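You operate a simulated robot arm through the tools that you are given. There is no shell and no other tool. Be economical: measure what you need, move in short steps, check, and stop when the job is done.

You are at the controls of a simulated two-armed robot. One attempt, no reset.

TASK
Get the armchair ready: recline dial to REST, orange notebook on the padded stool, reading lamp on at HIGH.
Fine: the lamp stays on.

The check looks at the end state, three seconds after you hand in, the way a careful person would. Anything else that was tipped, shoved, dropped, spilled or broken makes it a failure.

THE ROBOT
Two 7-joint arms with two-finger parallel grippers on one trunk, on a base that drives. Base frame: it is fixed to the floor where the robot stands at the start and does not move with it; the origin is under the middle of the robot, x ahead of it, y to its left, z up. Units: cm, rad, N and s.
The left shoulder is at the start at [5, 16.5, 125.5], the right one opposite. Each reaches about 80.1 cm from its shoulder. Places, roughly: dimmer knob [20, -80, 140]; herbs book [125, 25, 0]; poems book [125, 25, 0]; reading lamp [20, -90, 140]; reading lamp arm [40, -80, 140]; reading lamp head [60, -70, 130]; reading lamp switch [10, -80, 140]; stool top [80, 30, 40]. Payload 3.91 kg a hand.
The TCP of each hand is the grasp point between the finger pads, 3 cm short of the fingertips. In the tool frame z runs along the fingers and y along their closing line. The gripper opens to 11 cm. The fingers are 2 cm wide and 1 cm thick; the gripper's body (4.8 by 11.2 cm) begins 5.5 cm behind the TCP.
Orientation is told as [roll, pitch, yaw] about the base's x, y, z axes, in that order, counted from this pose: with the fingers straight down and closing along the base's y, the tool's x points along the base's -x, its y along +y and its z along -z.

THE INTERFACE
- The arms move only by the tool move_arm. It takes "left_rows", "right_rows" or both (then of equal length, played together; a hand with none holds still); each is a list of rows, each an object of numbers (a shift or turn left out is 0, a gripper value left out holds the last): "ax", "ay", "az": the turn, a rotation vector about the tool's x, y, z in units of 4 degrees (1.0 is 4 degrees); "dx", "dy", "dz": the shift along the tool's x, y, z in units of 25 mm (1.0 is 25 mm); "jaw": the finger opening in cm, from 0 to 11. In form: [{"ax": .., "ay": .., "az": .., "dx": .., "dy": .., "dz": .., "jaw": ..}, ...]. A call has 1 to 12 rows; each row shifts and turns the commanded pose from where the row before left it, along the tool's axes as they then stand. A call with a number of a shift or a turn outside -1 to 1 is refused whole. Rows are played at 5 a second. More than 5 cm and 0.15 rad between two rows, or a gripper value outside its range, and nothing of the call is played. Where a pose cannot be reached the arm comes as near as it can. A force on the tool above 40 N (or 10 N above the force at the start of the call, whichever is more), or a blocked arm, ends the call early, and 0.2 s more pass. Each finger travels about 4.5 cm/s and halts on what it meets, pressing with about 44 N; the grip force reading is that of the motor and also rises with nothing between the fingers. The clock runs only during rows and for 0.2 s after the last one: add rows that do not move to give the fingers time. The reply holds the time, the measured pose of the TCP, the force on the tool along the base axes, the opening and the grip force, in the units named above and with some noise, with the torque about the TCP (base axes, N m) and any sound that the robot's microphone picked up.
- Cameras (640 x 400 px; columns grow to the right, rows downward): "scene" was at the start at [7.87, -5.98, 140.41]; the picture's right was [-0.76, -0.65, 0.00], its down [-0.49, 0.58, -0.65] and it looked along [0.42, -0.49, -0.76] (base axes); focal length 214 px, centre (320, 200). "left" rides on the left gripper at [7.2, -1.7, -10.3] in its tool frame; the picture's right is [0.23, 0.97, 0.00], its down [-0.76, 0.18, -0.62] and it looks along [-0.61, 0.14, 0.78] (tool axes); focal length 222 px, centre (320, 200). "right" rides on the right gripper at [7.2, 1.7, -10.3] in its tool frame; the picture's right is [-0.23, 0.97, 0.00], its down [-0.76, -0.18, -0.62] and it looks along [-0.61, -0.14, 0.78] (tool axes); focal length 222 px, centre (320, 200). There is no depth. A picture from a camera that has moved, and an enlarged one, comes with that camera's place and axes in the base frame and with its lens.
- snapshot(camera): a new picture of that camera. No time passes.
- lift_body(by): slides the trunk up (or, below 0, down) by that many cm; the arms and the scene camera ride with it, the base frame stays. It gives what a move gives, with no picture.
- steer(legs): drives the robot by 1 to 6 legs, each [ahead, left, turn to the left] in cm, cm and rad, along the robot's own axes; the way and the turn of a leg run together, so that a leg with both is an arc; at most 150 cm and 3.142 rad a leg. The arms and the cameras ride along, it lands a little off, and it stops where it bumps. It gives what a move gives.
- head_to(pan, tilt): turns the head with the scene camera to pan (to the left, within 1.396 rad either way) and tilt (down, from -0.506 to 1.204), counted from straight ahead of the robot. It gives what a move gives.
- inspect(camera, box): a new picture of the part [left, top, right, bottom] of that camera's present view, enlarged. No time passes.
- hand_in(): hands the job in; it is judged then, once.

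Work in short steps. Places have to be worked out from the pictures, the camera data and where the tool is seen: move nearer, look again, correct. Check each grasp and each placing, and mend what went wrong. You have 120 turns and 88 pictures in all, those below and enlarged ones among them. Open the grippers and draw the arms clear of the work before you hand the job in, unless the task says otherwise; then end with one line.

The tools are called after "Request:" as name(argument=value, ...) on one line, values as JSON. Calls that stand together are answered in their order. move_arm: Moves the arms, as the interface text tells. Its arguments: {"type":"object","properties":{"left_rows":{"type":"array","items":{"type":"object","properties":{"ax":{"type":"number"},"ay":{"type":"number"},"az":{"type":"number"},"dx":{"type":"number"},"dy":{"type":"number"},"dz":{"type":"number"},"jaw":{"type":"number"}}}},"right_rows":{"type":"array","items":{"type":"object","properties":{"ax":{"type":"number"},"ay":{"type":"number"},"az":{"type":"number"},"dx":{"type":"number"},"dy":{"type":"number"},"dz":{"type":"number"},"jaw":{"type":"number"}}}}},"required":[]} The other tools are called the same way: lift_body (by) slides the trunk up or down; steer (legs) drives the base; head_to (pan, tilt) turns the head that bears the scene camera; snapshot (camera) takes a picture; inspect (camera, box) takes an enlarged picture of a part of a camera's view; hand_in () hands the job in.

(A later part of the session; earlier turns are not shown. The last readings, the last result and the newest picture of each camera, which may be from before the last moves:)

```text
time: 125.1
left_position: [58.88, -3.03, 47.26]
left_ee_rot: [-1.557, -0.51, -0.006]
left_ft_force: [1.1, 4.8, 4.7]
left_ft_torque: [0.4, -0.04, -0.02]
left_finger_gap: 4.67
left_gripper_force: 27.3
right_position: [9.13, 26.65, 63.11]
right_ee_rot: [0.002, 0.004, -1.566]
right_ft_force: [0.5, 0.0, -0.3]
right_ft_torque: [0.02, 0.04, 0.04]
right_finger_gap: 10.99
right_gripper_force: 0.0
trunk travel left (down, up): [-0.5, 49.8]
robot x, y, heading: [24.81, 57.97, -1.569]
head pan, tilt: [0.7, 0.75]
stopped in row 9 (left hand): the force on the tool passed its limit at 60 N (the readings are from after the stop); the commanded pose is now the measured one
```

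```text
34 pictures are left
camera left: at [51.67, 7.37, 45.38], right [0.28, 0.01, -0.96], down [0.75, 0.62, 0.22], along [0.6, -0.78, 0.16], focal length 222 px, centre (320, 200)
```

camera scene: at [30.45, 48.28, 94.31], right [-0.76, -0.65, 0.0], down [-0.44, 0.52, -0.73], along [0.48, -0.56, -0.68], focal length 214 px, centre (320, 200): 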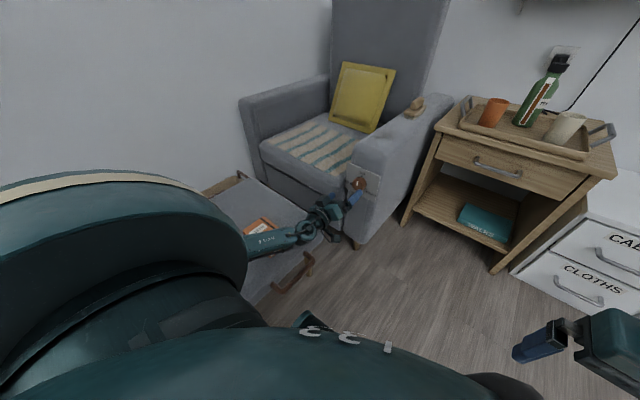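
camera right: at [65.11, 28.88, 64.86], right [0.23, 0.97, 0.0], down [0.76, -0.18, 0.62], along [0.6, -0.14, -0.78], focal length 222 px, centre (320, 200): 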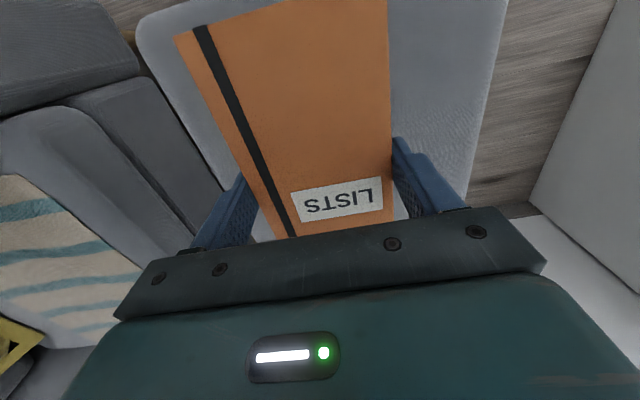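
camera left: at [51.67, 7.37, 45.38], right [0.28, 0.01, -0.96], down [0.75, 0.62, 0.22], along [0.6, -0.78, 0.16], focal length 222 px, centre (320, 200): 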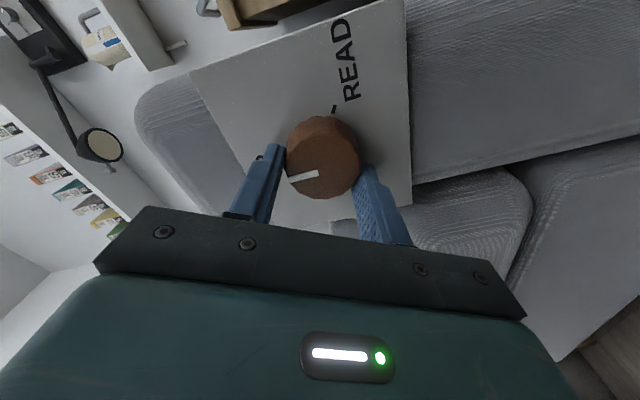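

The knob slipped: analysis shows the pads only held ~1 cm of it and ~1 cm off-axis. Release, roll back, recentre to axis (57.9,46.65) and go deeper.

Request:
move_arm(left_rows=[{"jaw": 11}, {}, {}, {}, {"az": 1}, {"az": 1}, {"az": 1}, {"az": 1}, {"az": 1}, {"az": 1}, {"az": 1}, {"dx": 0.4, "dy": -0.2}])

Request:
move_arm(left_rows=[{"dz": 0.2}, {"dz": 0.2}, {"dz": 0.2}, {}])

Request:
snapshot(camera="left")

```text
time: 127.7
left_position: [57.85, -3.01, 46.47]
left_ee_rot: [-1.544, -0.997, -0.021]
left_ft_force: [0.0, 0.4, -0.2]
left_ft_torque: [0.02, -0.01, -0.01]
left_finger_gap: 11.0
left_gripper_force: 0.1
right_position: [9.09, 26.59, 62.92]
right_ee_rot: [-0.001, 0.004, -1.567]
right_ft_force: [0.0, -0.3, -0.8]
right_ft_torque: [0.01, -0.07, -0.01]
right_finger_gap: 11.0
right_gripper_force: 0.0
trunk travel left (down, up): [-0.5, 49.8]
robot x, y, heading: [25.2, 57.68, -1.567]
head pan, tilt: [0.7, 0.75]
```

```text
time: 128.2
left_position: [57.79, -3.5, 46.4]
left_ee_rot: [-1.545, -0.993, -0.027]
left_ft_force: [0.1, 7.7, 4.2]
left_ft_torque: [-0.49, 0.23, -0.39]
left_finger_gap: 11.0
left_gripper_force: 0.0
right_position: [9.34, 26.51, 62.99]
right_ee_rot: [-0.001, 0.003, -1.564]
right_ft_force: [0.5, -0.5, -1.2]
right_ft_torque: [-0.02, -0.01, -0.01]
right_finger_gap: 11.0
right_gripper_force: 0.0
trunk travel left (down, up): [-0.5, 49.8]
robot x, y, heading: [25.05, 57.59, -1.565]
head pan, tilt: [0.7, 0.75]
stopped in row 2 (left hand): the force on the tool passed its limit at 51 N (the readings are from after the stop); the commanded pose is now the measured one
```

```text
33 pictures are left
camera left: at [52.4, 7.04, 41.4], right [0.69, 0.01, -0.72], down [0.57, 0.61, 0.55], along [0.45, -0.79, 0.42], focal length 222 px, centre (320, 200)
```

left: 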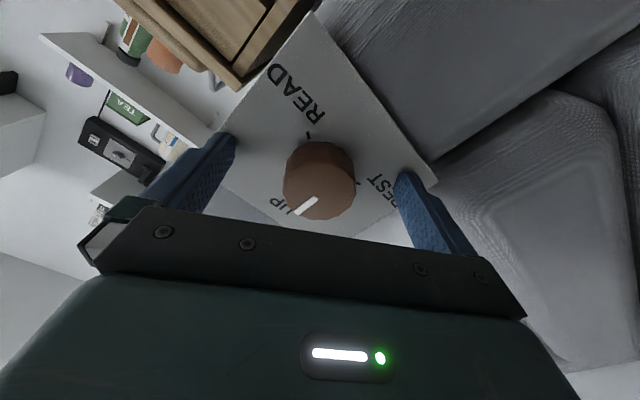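

Tips touched the panel (y≈−6.5), so depth is full. Back off 3 mm, nudge 4 mm to centre, and grip.

Request:
move_arm(left_rows=[{"dz": -0.15}, {"dx": -0.16, "jaw": 8}, {"jaw": 6}, {"jaw": 4}, {"jaw": 2}, {}, {}, {}])

Request:
snapshot(camera="left")

```text
time: 130.0
left_position: [57.97, -3.15, 46.68]
left_ee_rot: [-1.539, -0.995, -0.03]
left_ft_force: [2.3, -1.9, -1.6]
left_ft_torque: [0.09, 0.03, 0.11]
left_finger_gap: 4.63
left_gripper_force: 45.4
right_position: [9.15, 26.49, 63.02]
right_ee_rot: [0.0, 0.003, -1.563]
right_ft_force: [0.6, 0.2, 0.6]
right_ft_torque: [0.0, -0.02, 0.02]
right_finger_gap: 11.02
right_gripper_force: 0.1
trunk travel left (down, up): [-0.5, 49.8]
robot x, y, heading: [25.17, 57.78, -1.565]
head pan, tilt: [0.7, 0.75]
```

```text
32 pictures are left
camera left: at [52.63, 7.37, 41.56], right [0.69, 0.01, -0.72], down [0.57, 0.61, 0.55], along [0.45, -0.79, 0.42], focal length 222 px, centre (320, 200)
```

left: 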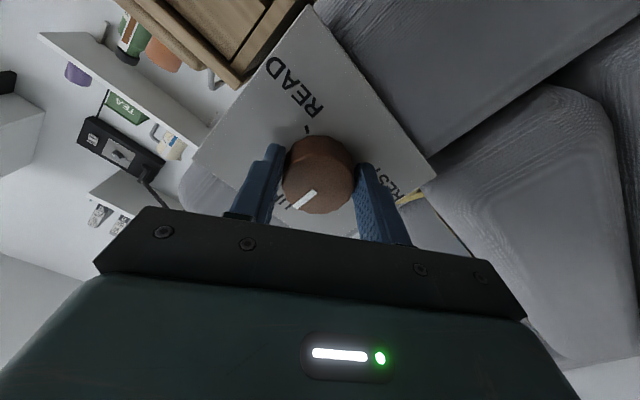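

Centred now. Turn in short steps and watch.

Request:
move_arm(left_rows=[{"az": -0.6}, {"az": -0.6}, {"az": -0.6}, {"az": -0.6}, {"az": -0.6}])

Request:
inspect(camera="left", box=[220, 80, 460, 230])

```text
time: 131.2
left_position: [57.89, -2.98, 46.6]
left_ee_rot: [-1.545, -0.784, -0.023]
left_ft_force: [0.5, 3.5, -0.8]
left_ft_torque: [-0.14, -0.96, 0.01]
left_finger_gap: 4.71
left_gripper_force: 45.3
right_position: [9.22, 26.56, 62.96]
right_ee_rot: [0.0, 0.003, -1.566]
right_ft_force: [-0.2, 0.1, -0.1]
right_ft_torque: [0.02, 0.02, -0.01]
right_finger_gap: 10.99
right_gripper_force: 0.1
trunk travel left (down, up): [-0.5, 49.8]
robot x, y, heading: [25.27, 57.48, -1.562]
head pan, tilt: [0.7, 0.75]
```

```text
2.67 times, centred on (340, 155) of left
camera zoom: at [51.59, 7.39, 42.84], right [0.53, 0.01, -0.85], down [0.67, 0.61, 0.42], along [0.53, -0.79, 0.32], focal length 592 px, centre (267, 320)
```

zoom: 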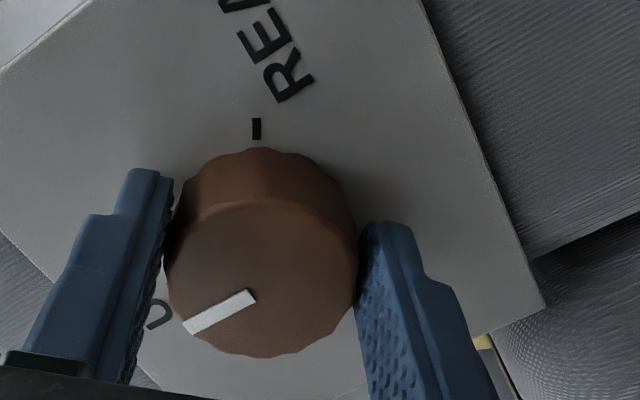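

Torque −0.96 Nm and the pointer follows the hand; likely a detent. Continue.

Request:
move_arm(left_rows=[{"az": -0.6}, {"az": -0.6}, {"az": -0.6}, {"az": -0.6}, {"az": -0.6}])

Request:
inspect(camera="left", box=[220, 80, 460, 230])

```text
time: 132.4
left_position: [57.85, -3.18, 46.75]
left_ee_rot: [-1.553, -0.577, -0.015]
left_ft_force: [-6.3, 7.8, 3.8]
left_ft_torque: [-0.15, -0.99, -0.11]
left_finger_gap: 4.67
left_gripper_force: 45.0
right_position: [9.15, 26.52, 62.97]
right_ee_rot: [0.001, 0.004, -1.564]
right_ft_force: [-0.2, 0.2, -0.5]
right_ft_torque: [-0.03, 0.01, 0.0]
right_finger_gap: 11.02
right_gripper_force: 0.0
trunk travel left (down, up): [-0.5, 49.8]
robot x, y, heading: [25.46, 57.82, -1.57]
head pan, tilt: [0.7, 0.75]
```

```text
2.67 times, centred on (340, 155) of left
camera zoom: at [50.97, 7.36, 44.35], right [0.34, 0.01, -0.94], down [0.74, 0.61, 0.28], along [0.58, -0.79, 0.2], focal length 592 px, centre (267, 320)
```

zoom: 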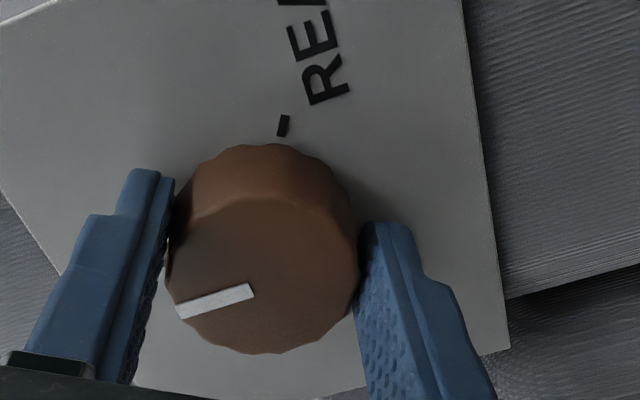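

The knob slipped again around −1 Nm, perhaps a stop or stiff detent this way. Test the clockwise direction.

Request:
move_arm(left_rows=[{"az": 1}, {"az": 1}, {"az": 1}, {"az": 1}, {"az": 1}, {"az": 1}])

Request:
inspect(camera="left", box=[220, 80, 460, 230])

```text
time: 133.8
left_position: [58.22, -3.17, 46.67]
left_ee_rot: [-1.54, -0.996, -0.029]
left_ft_force: [-4.5, 13.1, 3.1]
left_ft_torque: [-0.82, 0.01, 0.0]
left_finger_gap: 4.67
left_gripper_force: 45.1
right_position: [9.1, 26.53, 62.94]
right_ee_rot: [0.0, 0.003, -1.564]
right_ft_force: [-0.5, -0.3, 0.1]
right_ft_torque: [0.03, 0.03, 0.0]
right_finger_gap: 11.0
right_gripper_force: 0.1
trunk travel left (down, up): [-0.5, 49.8]
robot x, y, heading: [25.29, 57.67, -1.566]
head pan, tilt: [0.7, 0.75]
```

```text
2.67 times, centred on (340, 155) of left
camera zoom: at [52.7, 7.38, 41.63], right [0.69, 0.01, -0.72], down [0.57, 0.61, 0.55], along [0.45, -0.79, 0.42], focal length 592 px, centre (267, 320)
```

zoom: 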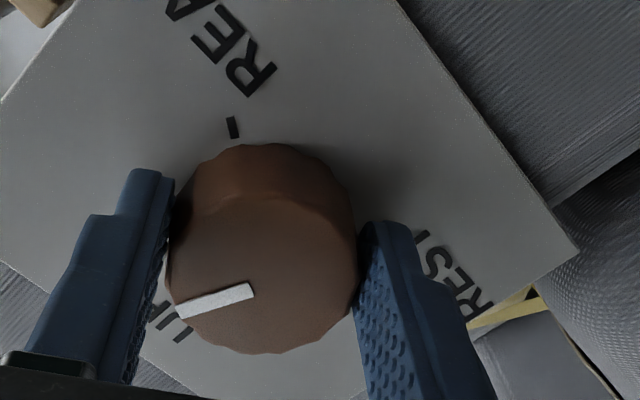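

Clockwise the knob turns freely (torque ≈0), so there's a stop counter-clockwise: REST must be reached clockwise via READ and the bottom. Ratchet: open, roll back 40°, grip, turn 44°.

Request:
move_arm(left_rows=[{"jaw": 7.5}, {}, {"az": -1}, {"az": -1}, {"az": -1}, {"az": -1}, {"az": -1}, {"az": -1}, {"az": -1}, {"az": -1}, {"az": -1}, {"az": -1}])

Request:
move_arm(left_rows=[{"jaw": 3}, {}, {"az": 1}, {"az": 1}, {"az": 1}, {"az": 1}, {"az": 1}, {"az": 1}, {"az": 1}, {"az": 1}, {"az": 1}, {"az": 1}])

Request:
inspect(camera="left", box=[220, 80, 460, 230])

```text
time: 136.4
left_position: [58.01, -3.16, 46.61]
left_ee_rot: [-1.555, -0.294, -0.009]
left_ft_force: [0.0, -0.6, 0.4]
left_ft_torque: [0.01, 0.01, -0.01]
left_finger_gap: 7.5
left_gripper_force: 0.1
right_position: [9.29, 26.59, 62.95]
right_ee_rot: [0.001, 0.004, -1.563]
right_ft_force: [0.0, 0.5, 0.8]
right_ft_torque: [0.02, 0.01, -0.02]
right_finger_gap: 10.98
right_gripper_force: 0.1
trunk travel left (down, up): [-0.5, 49.8]
robot x, y, heading: [25.3, 57.77, -1.564]
head pan, tilt: [0.7, 0.75]
```

```text
time: 139.0
left_position: [58.18, -3.03, 46.64]
left_ee_rot: [-1.54, -0.996, -0.027]
left_ft_force: [5.4, -5.1, 6.9]
left_ft_torque: [-0.75, 0.01, 0.4]
left_finger_gap: 4.68
left_gripper_force: 45.2
right_position: [9.07, 26.59, 63.05]
right_ee_rot: [0.0, 0.003, -1.563]
right_ft_force: [0.3, 0.4, 0.4]
right_ft_torque: [0.0, 0.01, 0.01]
right_finger_gap: 11.0
right_gripper_force: 0.0
trunk travel left (down, up): [-0.5, 49.8]
robot x, y, heading: [25.07, 57.24, -1.562]
head pan, tilt: [0.7, 0.75]
```

```text
2.67 times, centred on (340, 155) of left
camera zoom: at [52.72, 7.35, 41.66], right [0.69, 0.01, -0.72], down [0.56, 0.61, 0.55], along [0.45, -0.79, 0.42], focal length 592 px, centre (267, 320)
```

zoom: 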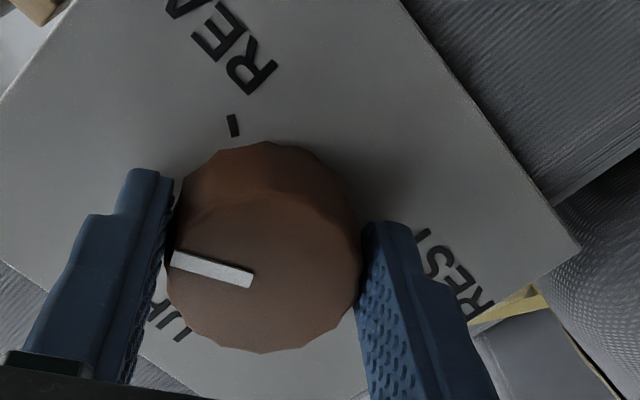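

It turned ~37° toward READ. Continue two more strokes.

Request:
move_arm(left_rows=[{"jaw": 7}, {"az": -1}, {"az": -1}, {"az": -1}, {"az": -1}, {"az": -1}, {"az": -1}, {"az": -1}, {"az": -1}, {"az": -1}, {"az": -1}, {"az": -1}])

Request:
move_arm(left_rows=[{"jaw": 3}, {}, {"az": 1}, {"az": 1}, {"az": 1}, {"az": 1}, {"az": 1}, {"az": 1}, {"az": 1}, {"az": 1}, {"az": 1}, {"az": 1}])

Request:
inspect(camera="left", box=[220, 80, 460, 230])

```text
time: 141.6
left_position: [57.95, -3.15, 46.63]
left_ee_rot: [-1.556, -0.225, -0.007]
left_ft_force: [-0.2, 0.4, 0.4]
left_ft_torque: [0.01, -0.01, -0.03]
left_finger_gap: 7.01
left_gripper_force: 0.0
right_position: [9.17, 26.37, 63.02]
right_ee_rot: [0.0, 0.003, -1.564]
right_ft_force: [-0.5, -0.7, 0.1]
right_ft_torque: [-0.02, 0.01, -0.02]
right_finger_gap: 11.01
right_gripper_force: 0.1
trunk travel left (down, up): [-0.5, 49.8]
robot x, y, heading: [25.33, 57.76, -1.566]
head pan, tilt: [0.7, 0.75]
```

```text
time: 144.2
left_position: [58.06, -3.05, 46.66]
left_ee_rot: [-1.546, -0.926, -0.024]
left_ft_force: [3.0, -14.2, 7.1]
left_ft_torque: [-0.42, 0.03, 0.64]
left_finger_gap: 4.72
left_gripper_force: 45.0
right_position: [9.06, 26.64, 62.97]
right_ee_rot: [0.0, 0.005, -1.563]
right_ft_force: [-0.2, -0.1, -0.3]
right_ft_torque: [0.0, -0.02, 0.01]
right_finger_gap: 10.99
right_gripper_force: 0.0
trunk travel left (down, up): [-0.5, 49.8]
robot x, y, heading: [24.98, 57.78, -1.56]
head pan, tilt: [0.7, 0.75]
```

```text
2.67 times, centred on (340, 155) of left
camera zoom: at [52.35, 7.36, 42.06], right [0.64, 0.01, -0.77], down [0.6, 0.61, 0.51], along [0.48, -0.79, 0.39], focal length 592 px, centre (267, 320)
```

zoom: 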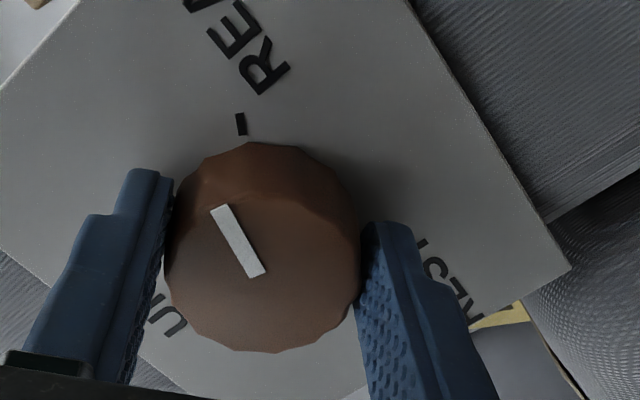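

Approaching READ. Continue.

Request:
move_arm(left_rows=[{"jaw": 7}, {"az": -1}, {"az": -1}, {"az": -1}, {"az": -1}, {"az": -1}, {"az": -1}, {"az": -1}, {"az": -1}, {"az": -1}, {"az": -1}])

Request:
move_arm(left_rows=[{"jaw": 3}, {}, {"az": 1}, {"az": 1}, {"az": 1}, {"az": 1}, {"az": 1}, {"az": 1}, {"az": 1}, {"az": 1}, {"az": 1}, {"az": 1}])

Request:
inspect(camera="left", box=[220, 80, 460, 230])

```text
time: 146.6
left_position: [57.97, -3.0, 46.5]
left_ee_rot: [-1.554, -0.224, -0.01]
left_ft_force: [-0.2, 0.5, -0.6]
left_ft_torque: [-0.02, -0.02, -0.03]
left_finger_gap: 6.98
left_gripper_force: 0.0
right_position: [9.15, 26.54, 63.07]
right_ee_rot: [0.001, 0.004, -1.563]
right_ft_force: [-0.5, 0.4, -0.2]
right_ft_torque: [0.02, 0.02, 0.0]
right_finger_gap: 10.99
right_gripper_force: 0.0
trunk travel left (down, up): [-0.5, 49.8]
robot x, y, heading: [25.33, 57.93, -1.564]
head pan, tilt: [0.7, 0.75]
```

```text
time: 149.2
left_position: [58.15, -3.03, 46.75]
left_ee_rot: [-1.544, -0.927, -0.025]
left_ft_force: [2.9, -17.2, 6.9]
left_ft_torque: [-0.08, 0.0, 0.08]
left_finger_gap: 4.7
left_gripper_force: 44.8
right_position: [9.07, 26.52, 62.97]
right_ee_rot: [0.001, 0.004, -1.562]
right_ft_force: [-0.5, 1.1, 0.7]
right_ft_torque: [-0.02, 0.0, -0.01]
right_finger_gap: 11.03
right_gripper_force: 0.0
trunk travel left (down, up): [-0.5, 49.8]
robot x, y, heading: [24.95, 57.84, -1.57]
head pan, tilt: [0.7, 0.75]
```

```text
2.67 times, centred on (340, 155) of left
camera zoom: at [52.39, 7.36, 42.1], right [0.64, 0.01, -0.77], down [0.6, 0.61, 0.51], along [0.48, -0.79, 0.39], focal length 592 px, centre (267, 320)
```

zoom: 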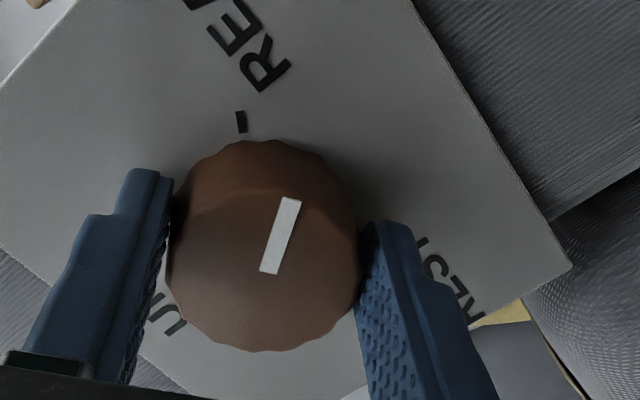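

Past READ now, no stop. Two more strokes before looking.

Request:
move_arm(left_rows=[{"jaw": 7}, {"az": -1}, {"az": -1}, {"az": -1}, {"az": -1}, {"az": -1}, {"az": -1}, {"az": -1}, {"az": -1}, {"az": -1}, {"az": -1}])

Request:
move_arm(left_rows=[{"jaw": 3}, {}, {"az": 1}, {"az": 1}, {"az": 1}, {"az": 1}, {"az": 1}, {"az": 1}, {"az": 1}, {"az": 1}, {"az": 1}, {"az": 1}])

Request:
move_arm(left_rows=[{"jaw": 7}, {"az": -1}, {"az": -1}, {"az": -1}, {"az": -1}, {"az": -1}, {"az": -1}, {"az": -1}, {"az": -1}, {"az": -1}, {"az": -1}])

Request:
move_arm(left_rows=[{"jaw": 3}, {}, {"az": 1}, {"az": 1}, {"az": 1}, {"az": 1}, {"az": 1}, {"az": 1}, {"az": 1}, {"az": 1}, {"az": 1}, {"az": 1}])

Request:
inspect(camera="left", box=[220, 80, 460, 230])

```text
time: 151.6
left_position: [57.96, -3.07, 46.66]
left_ee_rot: [-1.553, -0.224, -0.01]
left_ft_force: [-0.9, 0.3, -0.4]
left_ft_torque: [-0.02, -0.01, 0.02]
left_finger_gap: 7.0
left_gripper_force: 0.1
right_position: [9.26, 26.46, 63.08]
right_ee_rot: [-0.001, 0.004, -1.562]
right_ft_force: [0.8, -0.4, -0.3]
right_ft_torque: [-0.01, 0.0, 0.0]
right_finger_gap: 11.01
right_gripper_force: 0.0
trunk travel left (down, up): [-0.5, 49.8]
robot x, y, heading: [25.01, 57.43, -1.566]
head pan, tilt: [0.7, 0.75]
```

```text
time: 154.2
left_position: [58.06, -3.14, 46.91]
left_ee_rot: [-1.547, -0.926, -0.023]
left_ft_force: [6.4, -11.3, 7.7]
left_ft_torque: [-0.92, 0.0, 0.43]
left_finger_gap: 4.72
left_gripper_force: 44.5
right_position: [9.2, 26.42, 62.91]
right_ee_rot: [-0.001, 0.003, -1.563]
right_ft_force: [0.2, -0.1, 0.4]
right_ft_torque: [0.03, -0.01, 0.01]
right_finger_gap: 11.01
right_gripper_force: 0.1
trunk travel left (down, up): [-0.5, 49.8]
robot x, y, heading: [24.96, 57.61, -1.563]
head pan, tilt: [0.7, 0.75]
```

```text
time: 156.6
left_position: [58.01, -3.12, 46.57]
left_ee_rot: [-1.551, -0.226, -0.009]
left_ft_force: [0.3, -0.6, 1.2]
left_ft_torque: [-0.01, 0.03, 0.03]
left_finger_gap: 6.99
left_gripper_force: 0.2
right_position: [9.12, 26.61, 62.99]
right_ee_rot: [-0.001, 0.003, -1.565]
right_ft_force: [-0.7, -0.6, 0.0]
right_ft_torque: [0.02, 0.01, 0.03]
right_finger_gap: 11.0
right_gripper_force: 0.0
trunk travel left (down, up): [-0.5, 49.8]
robot x, y, heading: [25.1, 57.52, -1.566]
head pan, tilt: [0.7, 0.75]
```

```text
time: 159.2
left_position: [58.06, -2.95, 46.72]
left_ee_rot: [-1.544, -0.927, -0.024]
left_ft_force: [6.6, -19.6, 5.9]
left_ft_torque: [-0.76, 0.04, 0.43]
left_finger_gap: 4.7
left_gripper_force: 44.9
right_position: [9.24, 26.49, 62.95]
right_ee_rot: [0.0, 0.005, -1.565]
right_ft_force: [0.5, 1.1, 0.7]
right_ft_torque: [0.03, 0.01, 0.02]
right_finger_gap: 11.0
right_gripper_force: 0.1
trunk travel left (down, up): [-0.5, 49.8]
robot x, y, heading: [25.0, 57.63, -1.565]
head pan, tilt: [0.7, 0.75]
```

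```text
2.67 times, centred on (340, 155) of left
camera zoom: at [52.34, 7.34, 42.05], right [0.64, 0.01, -0.77], down [0.6, 0.61, 0.51], along [0.48, -0.79, 0.39], focal length 592 px, centre (267, 320)
```

zoom: 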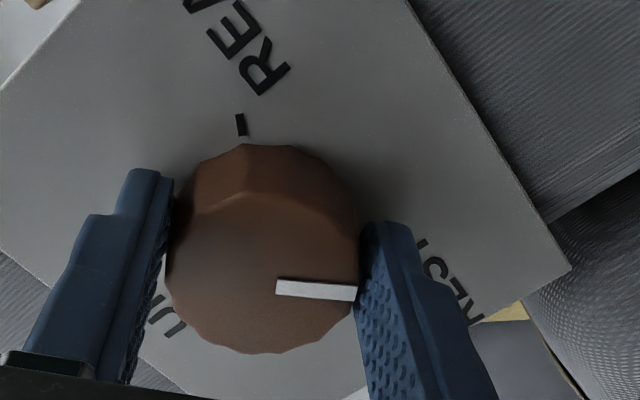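

Pointer is ~45° short of REST. One more stroke of 40°, then look.

Request:
move_arm(left_rows=[{"jaw": 7}, {"az": -1}, {"az": -1}, {"az": -1}, {"az": -1}, {"az": -1}, {"az": -1}, {"az": -1}, {"az": -1}, {"az": -1}, {"az": -1}])

Request:
move_arm(left_rows=[{"jaw": 3}, {}, {"az": 1}, {"az": 1}, {"az": 1}, {"az": 1}, {"az": 1}, {"az": 1}, {"az": 1}, {"az": 1}, {"az": 1}, {"az": 1}])

Request:
move_arm(left_rows=[{"jaw": 8}, {"jaw": 11}, {}, {}])

Request:
inspect(camera="left", box=[220, 80, 460, 230])

```text
time: 161.6
left_position: [58.03, -3.09, 46.62]
left_ee_rot: [-1.553, -0.225, -0.01]
left_ft_force: [-0.3, 0.2, -0.3]
left_ft_torque: [0.0, 0.03, 0.0]
left_finger_gap: 6.98
left_gripper_force: 0.0
right_position: [9.22, 26.64, 63.05]
right_ee_rot: [0.0, 0.003, -1.564]
right_ft_force: [-0.7, 0.1, 0.9]
right_ft_torque: [0.0, 0.01, 0.0]
right_finger_gap: 11.01
right_gripper_force: 0.0
trunk travel left (down, up): [-0.5, 49.8]
robot x, y, heading: [25.12, 57.78, -1.567]
head pan, tilt: [0.7, 0.75]
```

```text
time: 164.2
left_position: [58.08, -3.08, 46.55]
left_ee_rot: [-1.542, -0.927, -0.029]
left_ft_force: [-1.9, 4.2, 4.7]
left_ft_torque: [-0.16, 1.38, -0.09]
left_finger_gap: 4.69
left_gripper_force: 45.2
right_position: [9.19, 26.61, 63.05]
right_ee_rot: [0.0, 0.003, -1.564]
right_ft_force: [-1.5, 0.3, -0.2]
right_ft_torque: [-0.01, 0.02, 0.02]
right_finger_gap: 11.01
right_gripper_force: 0.1
trunk travel left (down, up): [-0.5, 49.8]
robot x, y, heading: [25.4, 57.33, -1.562]
head pan, tilt: [0.7, 0.75]
```

```text
time: 165.2
left_position: [57.99, -3.06, 46.67]
left_ee_rot: [-1.543, -0.923, -0.025]
left_ft_force: [-0.2, 0.2, -0.3]
left_ft_torque: [0.02, 0.01, 0.01]
left_finger_gap: 10.99
left_gripper_force: 0.0
right_position: [9.19, 26.52, 63.03]
right_ee_rot: [0.0, 0.003, -1.563]
right_ft_force: [-0.4, -0.9, 0.3]
right_ft_torque: [-0.02, 0.0, 0.02]
right_finger_gap: 11.01
right_gripper_force: 0.1
trunk travel left (down, up): [-0.5, 49.8]
robot x, y, heading: [25.04, 57.58, -1.567]
head pan, tilt: [0.7, 0.75]
```

```text
2.67 times, centred on (340, 155) of left
camera zoom: at [52.28, 7.35, 42.0], right [0.64, 0.01, -0.77], down [0.6, 0.61, 0.51], along [0.48, -0.79, 0.39], focal length 592 px, centre (267, 320)
```

zoom: 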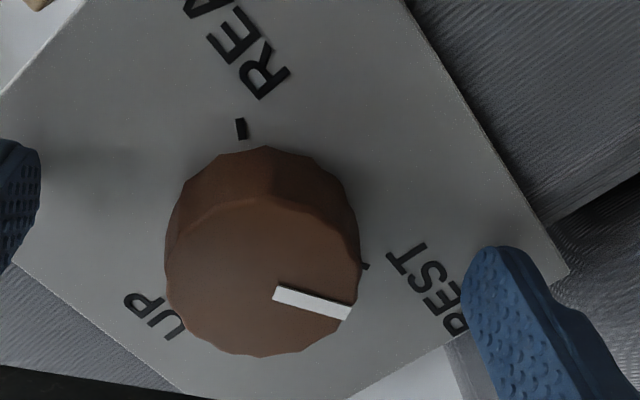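

The stop torque (1.38 Nm) and tick geometry (ticks at 0/120/240°) say the pointer now is at REST. Back the hand straight out and verify from farther off.

Request:
move_arm(left_rows=[{"dz": -0.8}, {"dz": -0.8}, {"dz": -0.8}, {"dx": -0.7, "dy": -0.4}, {"dx": -0.7, "dy": -0.4}, {"dx": -0.7, "dy": -0.4}, {"dx": -0.7, "dy": -0.4}])

Request:
inspect(camera="left", box=[220, 0, 420, 130])

Request:
inspect(camera="scene", box=[180, 150, 400, 300])

```text
time: 166.8
left_position: [59.19, 2.87, 54.82]
left_ee_rot: [-1.539, -0.93, -0.029]
left_ft_force: [0.2, -0.4, -0.3]
left_ft_torque: [-0.01, -0.03, -0.01]
left_finger_gap: 11.0
left_gripper_force: 0.0
right_position: [9.02, 26.63, 63.15]
right_ee_rot: [0.002, 0.004, -1.565]
right_ft_force: [0.3, -0.2, -0.8]
right_ft_torque: [0.02, 0.02, 0.0]
right_finger_gap: 11.0
right_gripper_force: 0.1
trunk travel left (down, up): [-0.5, 49.8]
robot x, y, heading: [24.95, 58.08, -1.566]
head pan, tilt: [0.7, 0.75]
```

```text
3.08 times, centred on (320, 65) of left
camera zoom: at [53.42, 13.26, 50.2], right [0.65, 0.01, -0.76], down [0.6, 0.61, 0.52], along [0.47, -0.79, 0.39], focal length 684 px, centre (320, 615)
```

zoom: 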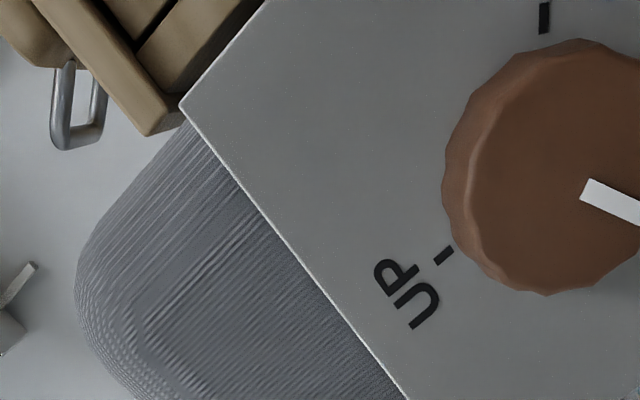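

```text
2.67 times, centred on (290, 225) of scene
camera zoom: at [30.31, 48.4, 94.37], right [-0.76, -0.65, 0.0], down [-0.44, 0.52, -0.73], along [0.48, -0.56, -0.68], focal length 572 px, centre (400, 133)
```

zoom: 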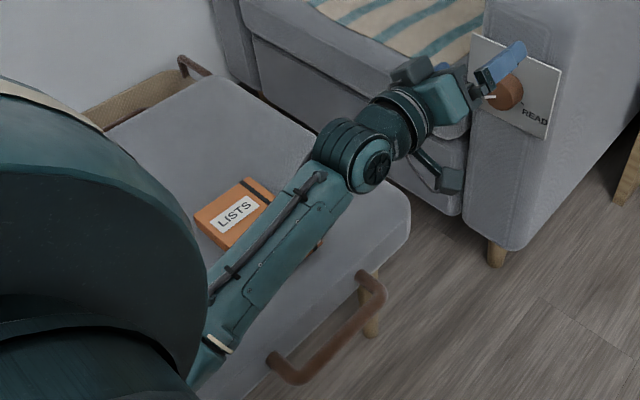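

Notebook undisturbed. Lift the left hand higher and pull back, then view the dial.

Request:
move_arm(left_rows=[{"dx": -0.8, "dy": -0.55}, {"dx": -0.8, "dy": -0.55}, {"dx": -0.8, "dy": -0.55}, {"dx": -0.8, "dy": -0.55}, {"dx": -0.8, "dy": -0.55}, {"dx": -0.8, "dy": -0.55}, {"dx": -0.8, "dy": -0.55}])

Request:
lift_body(by=20)

Request:
inspect(camera="scene", box=[320, 150, 480, 260])

```text
time: 168.4
left_position: [59.55, 2.37, 71.99]
left_ee_rot: [-1.543, -0.923, -0.026]
left_ft_force: [0.2, 0.1, 1.1]
left_ft_torque: [0.0, 0.02, -0.02]
left_finger_gap: 11.0
left_gripper_force: 0.0
right_position: [9.07, 26.56, 62.93]
right_ee_rot: [0.0, 0.003, -1.563]
right_ft_force: [-0.2, -0.5, 0.4]
right_ft_torque: [-0.02, 0.0, -0.01]
right_finger_gap: 10.98
right_gripper_force: 0.0
trunk travel left (down, up): [-0.5, 49.8]
robot x, y, heading: [24.86, 57.4, -1.565]
head pan, tilt: [0.7, 0.75]
```

```text
time: 170.6
left_position: [59.48, 2.39, 92.0]
left_ee_rot: [-1.543, -0.924, -0.026]
left_ft_force: [0.1, 0.0, -0.3]
left_ft_torque: [-0.02, -0.03, 0.0]
left_finger_gap: 11.01
left_gripper_force: 0.0
right_position: [9.11, 26.56, 82.93]
right_ee_rot: [0.001, 0.004, -1.564]
right_ft_force: [0.4, 0.0, 0.0]
right_ft_torque: [-0.01, 0.02, 0.0]
right_finger_gap: 11.01
right_gripper_force: 0.0
trunk travel left (down, up): [-20.5, 29.8]
robot x, y, heading: [25.25, 57.76, -1.567]
head pan, tilt: [0.7, 0.75]
```

```text
3.64 times, centred on (400, 205) of scene
camera zoom: at [30.4, 48.34, 114.31], right [-0.76, -0.65, 0.0], down [-0.44, 0.52, -0.73], along [0.47, -0.56, -0.68], focal length 780 px, centre (29, 182)
```

zoom: 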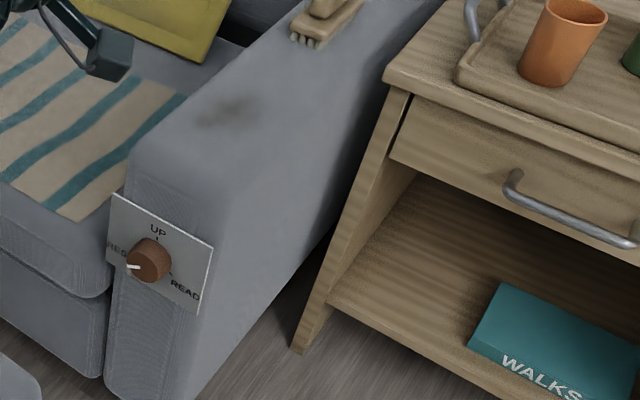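

Request:
inspect(camera="scene", box=[344, 200, 376, 230])

```text
13.33 times, centred on (360, 215) of scene
camera zoom: at [30.4, 48.34, 114.31], right [-0.76, -0.65, 0.0], down [-0.44, 0.52, -0.73], along [0.47, -0.56, -0.68], focal length 2860 px, centre (-213, 0)
```

zoom: 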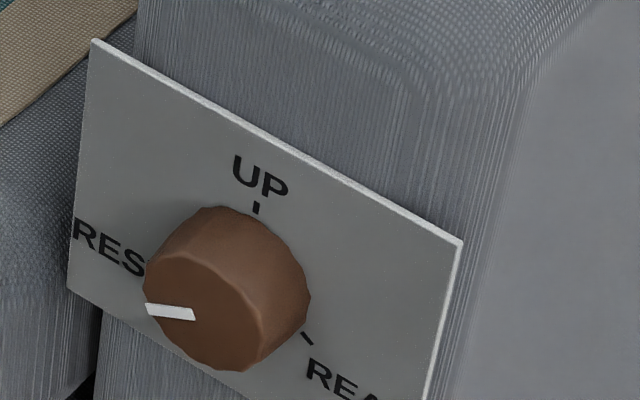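

Dial is at REST (240° position). Now the lamp: raise the trunk fully and drive so the left hand (fingers already pointing −y) comes in front of the panel.

Request:
lift_body(by=29.5)

Request:
steer(legs=[[0, -40, 0], [45, 0, 0]])

Request:
head_to(pan=0.2, tilt=0.1)

Request:
snapshot(camera="scene")

```text
time: 173.5
left_position: [59.52, 2.45, 121.49]
left_ee_rot: [-1.543, -0.925, -0.026]
left_ft_force: [-1.2, 0.1, 0.6]
left_ft_torque: [-0.01, 0.01, -0.01]
left_finger_gap: 11.01
left_gripper_force: 0.1
right_position: [9.16, 26.58, 112.59]
right_ee_rot: [0.0, 0.001, -1.564]
right_ft_force: [0.4, 0.5, -0.2]
right_ft_torque: [-0.02, -0.01, -0.03]
right_finger_gap: 11.0
right_gripper_force: 0.0
trunk travel left (down, up): [-50.0, 0.3]
robot x, y, heading: [24.87, 57.57, -1.564]
head pan, tilt: [0.7, 0.75]
```

```text
time: 179.9
left_position: [20.42, -42.39, 121.3]
left_ee_rot: [-1.543, -0.926, -0.022]
left_ft_force: [-0.3, 0.0, -1.1]
left_ft_torque: [0.02, -0.01, 0.02]
left_finger_gap: 11.01
left_gripper_force: 0.0
right_position: [-30.19, -18.55, 112.58]
right_ee_rot: [0.001, 0.003, -1.559]
right_ft_force: [-0.2, 0.6, 0.6]
right_ft_torque: [0.01, -0.02, -0.01]
right_finger_gap: 10.98
right_gripper_force: 0.1
trunk travel left (down, up): [-50.0, 0.3]
robot x, y, heading: [-13.88, 12.87, -1.563]
head pan, tilt: [0.7, 0.75]
```

```text
time: 180.9
left_position: [20.39, -42.21, 121.41]
left_ee_rot: [-1.543, -0.924, -0.021]
left_ft_force: [-0.6, -0.8, 0.5]
left_ft_torque: [0.02, 0.0, 0.01]
left_finger_gap: 11.0
left_gripper_force: 0.0
right_position: [-30.15, -18.34, 112.52]
right_ee_rot: [0.001, 0.005, -1.559]
right_ft_force: [0.0, 0.1, 1.0]
right_ft_torque: [0.0, 0.03, -0.01]
right_finger_gap: 11.01
right_gripper_force: 0.0
trunk travel left (down, up): [-50.0, 0.3]
robot x, y, heading: [-14.32, 12.31, -1.562]
head pan, tilt: [0.201, 0.099]
```

```text
19 pictures are left
camera scene: at [-12.51, 0.76, 149.71], right [-0.98, -0.21, 0.0], down [-0.02, 0.1, -0.99], along [0.21, -0.97, -0.1], focal length 214 px, centre (320, 200)
```

scene: 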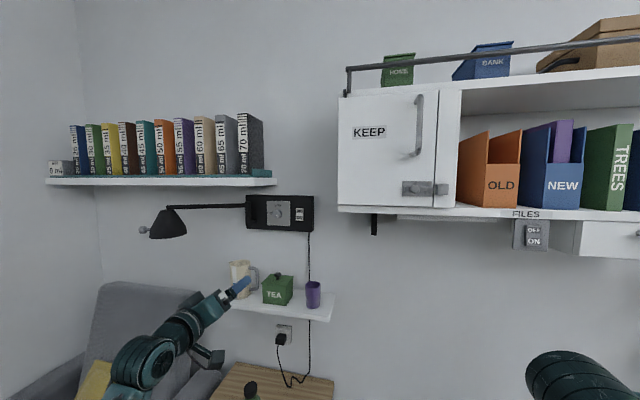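

Only 19 pictures left; one zoom on the panel.

Request:
inspect(camera="scene", box=[240, 186, 320, 236])

```text
8.00 times, centred on (280, 211) of scene
camera zoom: at [-12.51, 0.76, 149.71], right [-0.98, -0.21, 0.0], down [-0.02, 0.1, -0.99], along [0.21, -0.97, -0.1], focal length 1716 px, centre (640, 112)
```

zoom: 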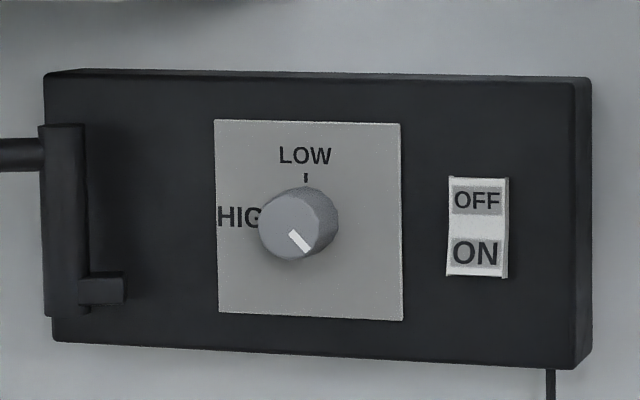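

Knob face ≈(23.4,−79.7,135.2), pointer mid-range (135° past LOW); HIGH is further clockwise. Switch ≈(14.6,−83.5,134.8), ON half z≈133.5. Raise the hand to knob height, roll to φ≈−73°, and drive in.

Request:
move_arm(left_rows=[{"dx": -0.856, "dy": -0.39}, {"dx": -0.856, "dy": -0.39}, {"dx": -0.856, "dy": -0.39}, {"dx": -0.856, "dy": -0.39}, {"dx": -0.856, "dy": -0.39}, {"dx": -0.856, "dy": -0.39}])

Request:
move_arm(left_rows=[{"az": -1}, {"az": -1}, {"az": -1}, {"az": -1}, {"az": -1}, {"az": -1}, {"az": -1}, {"az": -1}])

Request:
steer(legs=[[22, 0, 0]])

Request:
snapshot(camera="left")

```text
time: 182.3
left_position: [23.63, -42.48, 135.24]
left_ee_rot: [-1.542, -0.922, -0.025]
left_ft_force: [-1.1, -0.3, 0.8]
left_ft_torque: [-0.01, 0.02, -0.01]
left_finger_gap: 10.99
left_gripper_force: 0.1
right_position: [-30.27, -18.44, 112.41]
right_ee_rot: [-0.001, 0.003, -1.559]
right_ft_force: [0.2, -1.3, 0.4]
right_ft_torque: [0.01, -0.01, -0.01]
right_finger_gap: 11.0
right_gripper_force: 0.0
trunk travel left (down, up): [-50.0, 0.3]
robot x, y, heading: [-14.23, 12.76, -1.558]
head pan, tilt: [0.201, 0.099]
```

```text
time: 184.1
left_position: [23.44, -42.55, 135.12]
left_ee_rot: [-1.552, -0.364, -0.005]
left_ft_force: [-0.2, -0.6, -0.1]
left_ft_torque: [0.03, -0.03, -0.01]
left_finger_gap: 11.0
left_gripper_force: 0.1
right_position: [-30.08, -18.47, 112.52]
right_ee_rot: [0.001, 0.003, -1.558]
right_ft_force: [-0.2, -0.4, -0.4]
right_ft_torque: [0.02, -0.07, 0.02]
right_finger_gap: 11.01
right_gripper_force: 0.1
trunk travel left (down, up): [-50.0, 0.3]
robot x, y, heading: [-14.45, 12.88, -1.558]
head pan, tilt: [0.201, 0.099]
```

```text
time: 185.8
left_position: [23.56, -64.41, 135.08]
left_ee_rot: [-1.551, -0.368, -0.008]
left_ft_force: [-0.8, -0.7, 0.4]
left_ft_torque: [-0.04, 0.02, -0.02]
left_finger_gap: 11.01
left_gripper_force: 0.0
right_position: [-29.86, -40.23, 112.43]
right_ee_rot: [-0.002, 0.004, -1.558]
right_ft_force: [0.4, -0.8, 0.2]
right_ft_torque: [0.02, 0.03, 0.01]
right_finger_gap: 10.98
right_gripper_force: 0.1
trunk travel left (down, up): [-50.0, 0.3]
robot x, y, heading: [-14.37, -9.12, -1.558]
head pan, tilt: [0.201, 0.099]
```

```text
17 pictures are left
camera left: at [16.2, -54.06, 134.29], right [0.14, 0.02, -0.99], down [0.77, 0.62, 0.12], along [0.62, -0.78, 0.07], focal length 222 px, centre (320, 200)
```

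left: 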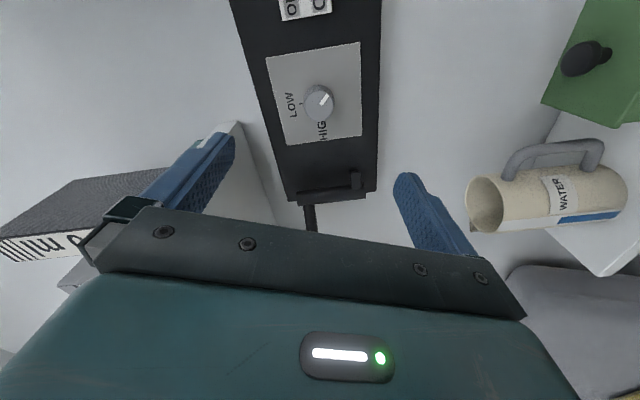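

Knob axis ≈(23.3,134.9), hand aligned. Advance 12.5 cm and look.

Request:
move_arm(left_rows=[{"dz": 0.8}, {"dz": 0.8}, {"dz": 0.8}, {"dz": 0.8}, {"dz": 0.8}, {"dz": 0.5}, {"dz": 0.5}])

Request:
snapshot(camera="left")

```text
time: 187.4
left_position: [23.59, -77.01, 134.81]
left_ee_rot: [-1.553, -0.365, -0.005]
left_ft_force: [-0.8, -0.1, 0.3]
left_ft_torque: [0.04, 0.01, -0.04]
left_finger_gap: 10.98
left_gripper_force: 0.0
right_position: [-30.03, -40.23, 112.58]
right_ee_rot: [-0.002, 0.005, -1.558]
right_ft_force: [0.1, -0.6, 0.2]
right_ft_torque: [-0.03, 0.04, 0.0]
right_finger_gap: 11.03
right_gripper_force: 0.1
trunk travel left (down, up): [-50.0, 0.3]
robot x, y, heading: [-14.2, -9.01, -1.562]
head pan, tilt: [0.201, 0.099]
```

```text
16 pictures are left
camera left: at [16.3, -66.64, 133.91], right [0.14, 0.02, -0.99], down [0.77, 0.62, 0.12], along [0.62, -0.78, 0.07], focal length 222 px, centre (320, 200)
```

left: 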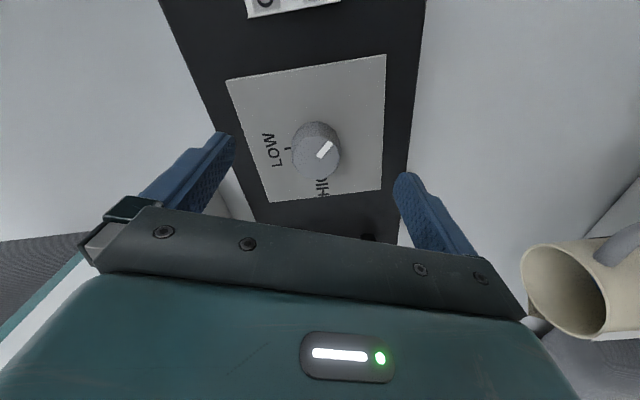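

Face centre ≈(23.5,−81.1,134.75), well aligned. Advance 2.5 cm gently, then close.

Request:
move_arm(left_rows=[{"dz": 0.25}, {"dz": 0.25}, {"dz": 0.25}, {"dz": 0.25}, {}])

Request:
move_arm(left_rows=[{"jaw": 8}, {"jaw": 6}, {"jaw": 4}, {"jaw": 2}, {}, {}])

Request:
snapshot(camera="left")

```text
time: 188.6
left_position: [23.6, -79.41, 134.96]
left_ee_rot: [-1.553, -0.366, -0.004]
left_ft_force: [0.5, 0.4, -0.6]
left_ft_torque: [-0.01, 0.0, 0.02]
left_finger_gap: 10.98
left_gripper_force: 0.1
right_position: [-30.01, -40.2, 112.45]
right_ee_rot: [0.0, 0.004, -1.559]
right_ft_force: [-0.7, 0.4, -0.3]
right_ft_torque: [0.01, -0.01, 0.0]
right_finger_gap: 10.99
right_gripper_force: 0.1
trunk travel left (down, up): [-50.0, 0.3]
robot x, y, heading: [-14.33, -8.5, -1.56]
head pan, tilt: [0.201, 0.099]
```

```text
time: 190.0
left_position: [23.58, -79.39, 135.02]
left_ee_rot: [-1.555, -0.367, -0.005]
left_ft_force: [0.1, -3.1, 4.2]
left_ft_torque: [-0.07, -0.01, -0.09]
left_finger_gap: 3.53
left_gripper_force: 44.7
right_position: [-30.0, -40.29, 112.47]
right_ee_rot: [0.001, 0.004, -1.559]
right_ft_force: [0.0, -0.2, 0.1]
right_ft_torque: [0.0, -0.02, 0.02]
right_finger_gap: 11.01
right_gripper_force: 0.0
trunk travel left (down, up): [-50.0, 0.3]
robot x, y, heading: [-13.98, -9.13, -1.561]
head pan, tilt: [0.201, 0.099]
```

```text
15 pictures are left
camera left: at [16.13, -69.03, 134.12], right [0.14, 0.01, -0.99], down [0.77, 0.62, 0.12], along [0.62, -0.78, 0.07], focal length 222 px, centre (320, 200)
```

left: 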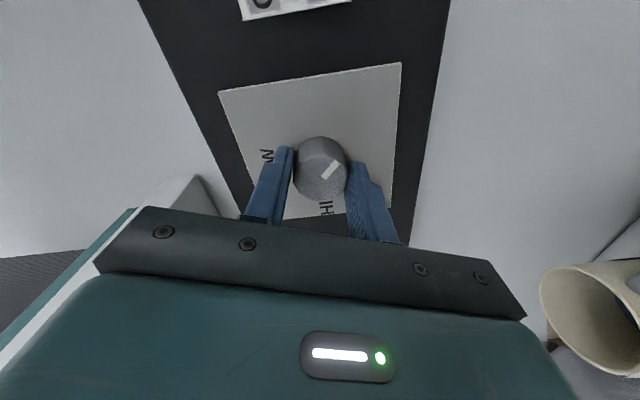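

Gripped. Turn clockwise 48°, watching torque.

Request:
move_arm(left_rows=[{"az": 1}, {"az": 1}, {"az": 1}, {"az": 1}, {"az": 1}, {"az": 1}, {"az": 1}, {"az": 1}, {"az": 1}, {"az": 1}, {"az": 1}, {"az": 1}])

Request:
inspect(camera="left", box=[200, 80, 440, 230])

```text
time: 192.6
left_position: [23.56, -79.42, 134.96]
left_ee_rot: [-1.525, -1.206, -0.044]
left_ft_force: [-1.6, -8.3, 9.2]
left_ft_torque: [-0.55, 0.02, 0.18]
left_finger_gap: 3.52
left_gripper_force: 45.0
right_position: [-29.94, -40.24, 112.5]
right_ee_rot: [0.002, 0.004, -1.559]
right_ft_force: [0.4, 0.1, 0.0]
right_ft_torque: [0.0, 0.01, -0.03]
right_finger_gap: 11.0
right_gripper_force: 0.0
trunk travel left (down, up): [-50.0, 0.3]
robot x, y, heading: [-14.05, -9.35, -1.561]
head pan, tilt: [0.201, 0.099]
```

```text
2.67 times, centred on (320, 155) of left
camera zoom: at [19.37, -68.92, 128.96], right [0.83, 0.01, -0.56], down [0.44, 0.61, 0.66], along [0.35, -0.79, 0.5], focal length 592 px, centre (320, 320)
```

zoom: 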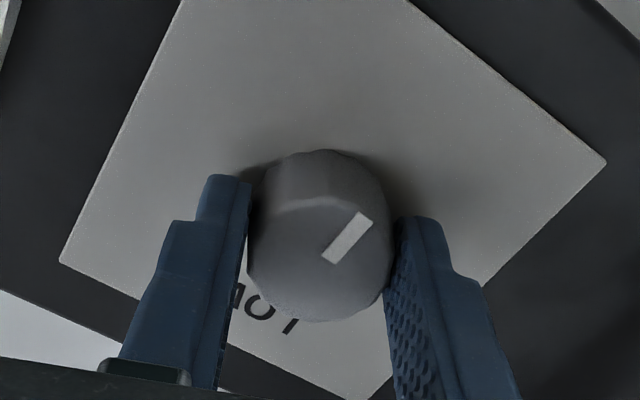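

Knob follows (now ≈180°, straight down). Continue.

Request:
move_arm(left_rows=[{"az": 1}, {"az": 1}, {"az": 1}, {"az": 1}, {"az": 1}, {"az": 1}, {"az": 1}, {"az": 1}, {"az": 1}, {"az": 1}, {"az": 1}, {"az": 1}])

Request:
move_arm(left_rows=[{"az": 1}, {"az": 1}, {"az": 1}, {"az": 1}, {"az": 1}])

Request:
inspect(camera="left", box=[200, 80, 440, 230])

```text
time: 195.2
left_position: [23.6, -79.36, 135.09]
left_ee_rot: [1.533, -1.099, -3.109]
left_ft_force: [2.0, -6.5, 6.1]
left_ft_torque: [0.0, 0.04, 0.37]
left_finger_gap: 3.49
left_gripper_force: 44.8
right_position: [-29.94, -40.41, 112.44]
right_ee_rot: [0.001, 0.002, -1.559]
right_ft_force: [-0.1, -0.2, 0.2]
right_ft_torque: [-0.01, 0.01, -0.01]
right_finger_gap: 10.98
right_gripper_force: 0.1
trunk travel left (down, up): [-50.0, 0.3]
robot x, y, heading: [-14.08, -9.31, -1.563]
head pan, tilt: [0.201, 0.099]
```

```text
time: 196.4
left_position: [23.73, -79.44, 134.98]
left_ee_rot: [1.549, -0.75, -3.125]
left_ft_force: [3.3, -10.2, 9.5]
left_ft_torque: [0.48, 0.01, 0.96]
left_finger_gap: 3.49
left_gripper_force: 45.7
right_position: [-29.92, -40.38, 112.39]
right_ee_rot: [0.001, 0.004, -1.558]
right_ft_force: [0.4, 1.1, 0.8]
right_ft_torque: [-0.01, 0.01, 0.01]
right_finger_gap: 10.99
right_gripper_force: 0.1
trunk travel left (down, up): [-50.0, 0.3]
robot x, y, heading: [-14.08, -9.15, -1.557]
head pan, tilt: [0.201, 0.099]
```

```text
2.67 times, centred on (320, 155) of left
camera zoom: at [27.76, -68.89, 128.95], right [0.83, -0.01, 0.56], down [-0.44, 0.61, 0.66], along [-0.35, -0.79, 0.5], focal length 592 px, centre (320, 320)
```

zoom: 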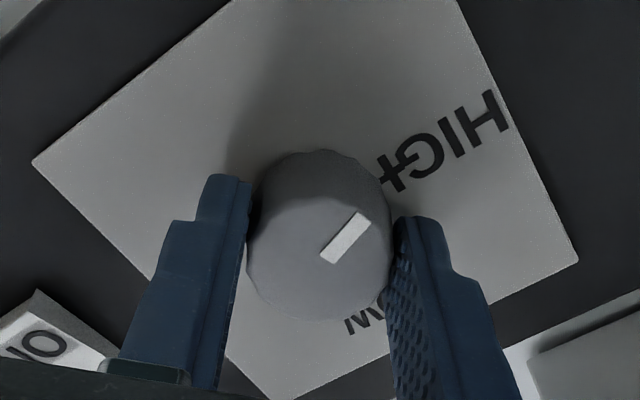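

Pointer ≈253°; no stop felt. Turn up to ~24° more until the stop.

Request:
move_arm(left_rows=[{"az": 1}, {"az": 1}, {"az": 1}, {"az": 1}, {"az": 0.5}])

```text
time: 197.6
left_position: [23.61, -79.28, 135.03]
left_ee_rot: [1.555, -0.436, -3.132]
left_ft_force: [5.0, -11.1, 13.1]
left_ft_torque: [0.13, -0.02, 1.09]
left_finger_gap: 3.5
left_gripper_force: 44.9
right_position: [-29.91, -40.28, 112.55]
right_ee_rot: [-0.001, 0.004, -1.559]
right_ft_force: [-0.6, 0.1, -0.4]
right_ft_torque: [0.01, 0.0, 0.03]
right_finger_gap: 11.02
right_gripper_force: 0.1
trunk travel left (down, up): [-50.0, 0.3]
robot x, y, heading: [-14.19, -8.91, -1.559]
head pan, tilt: [0.201, 0.099]
```

Total turned 134°, so pointer should be ≈270°. Open and look.

Request:
move_arm(left_rows=[{"jaw": 7}, {"jaw": 11}, {}, {"dz": -0.8}, {"dz": -0.8}])

Request:
inspect(camera="left", box=[200, 60, 440, 210])

```text
time: 198.8
left_position: [23.75, -75.19, 135.01]
left_ee_rot: [1.553, -0.435, -3.133]
left_ft_force: [-0.9, -0.4, -0.8]
left_ft_torque: [-0.01, -0.04, 0.02]
left_finger_gap: 11.03
left_gripper_force: 0.0
right_position: [-29.87, -40.35, 112.45]
right_ee_rot: [0.0, 0.004, -1.56]
right_ft_force: [0.1, -0.9, 0.0]
right_ft_torque: [-0.01, 0.01, 0.03]
right_finger_gap: 11.01
right_gripper_force: 0.0
trunk travel left (down, up): [-50.0, 0.3]
robot x, y, heading: [-13.93, -8.94, -1.56]
head pan, tilt: [0.201, 0.099]
```

```text
2.67 times, centred on (320, 135) of left
camera zoom: at [29.47, -64.82, 130.52], right [0.62, -0.01, 0.79], down [-0.62, 0.61, 0.49], along [-0.49, -0.79, 0.37], focal length 592 px, centre (320, 373)
```

zoom: 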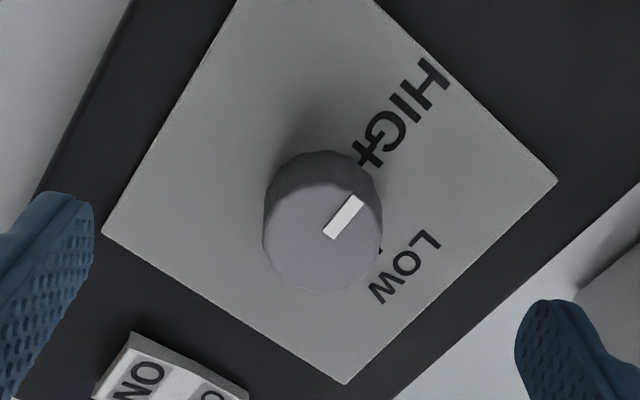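

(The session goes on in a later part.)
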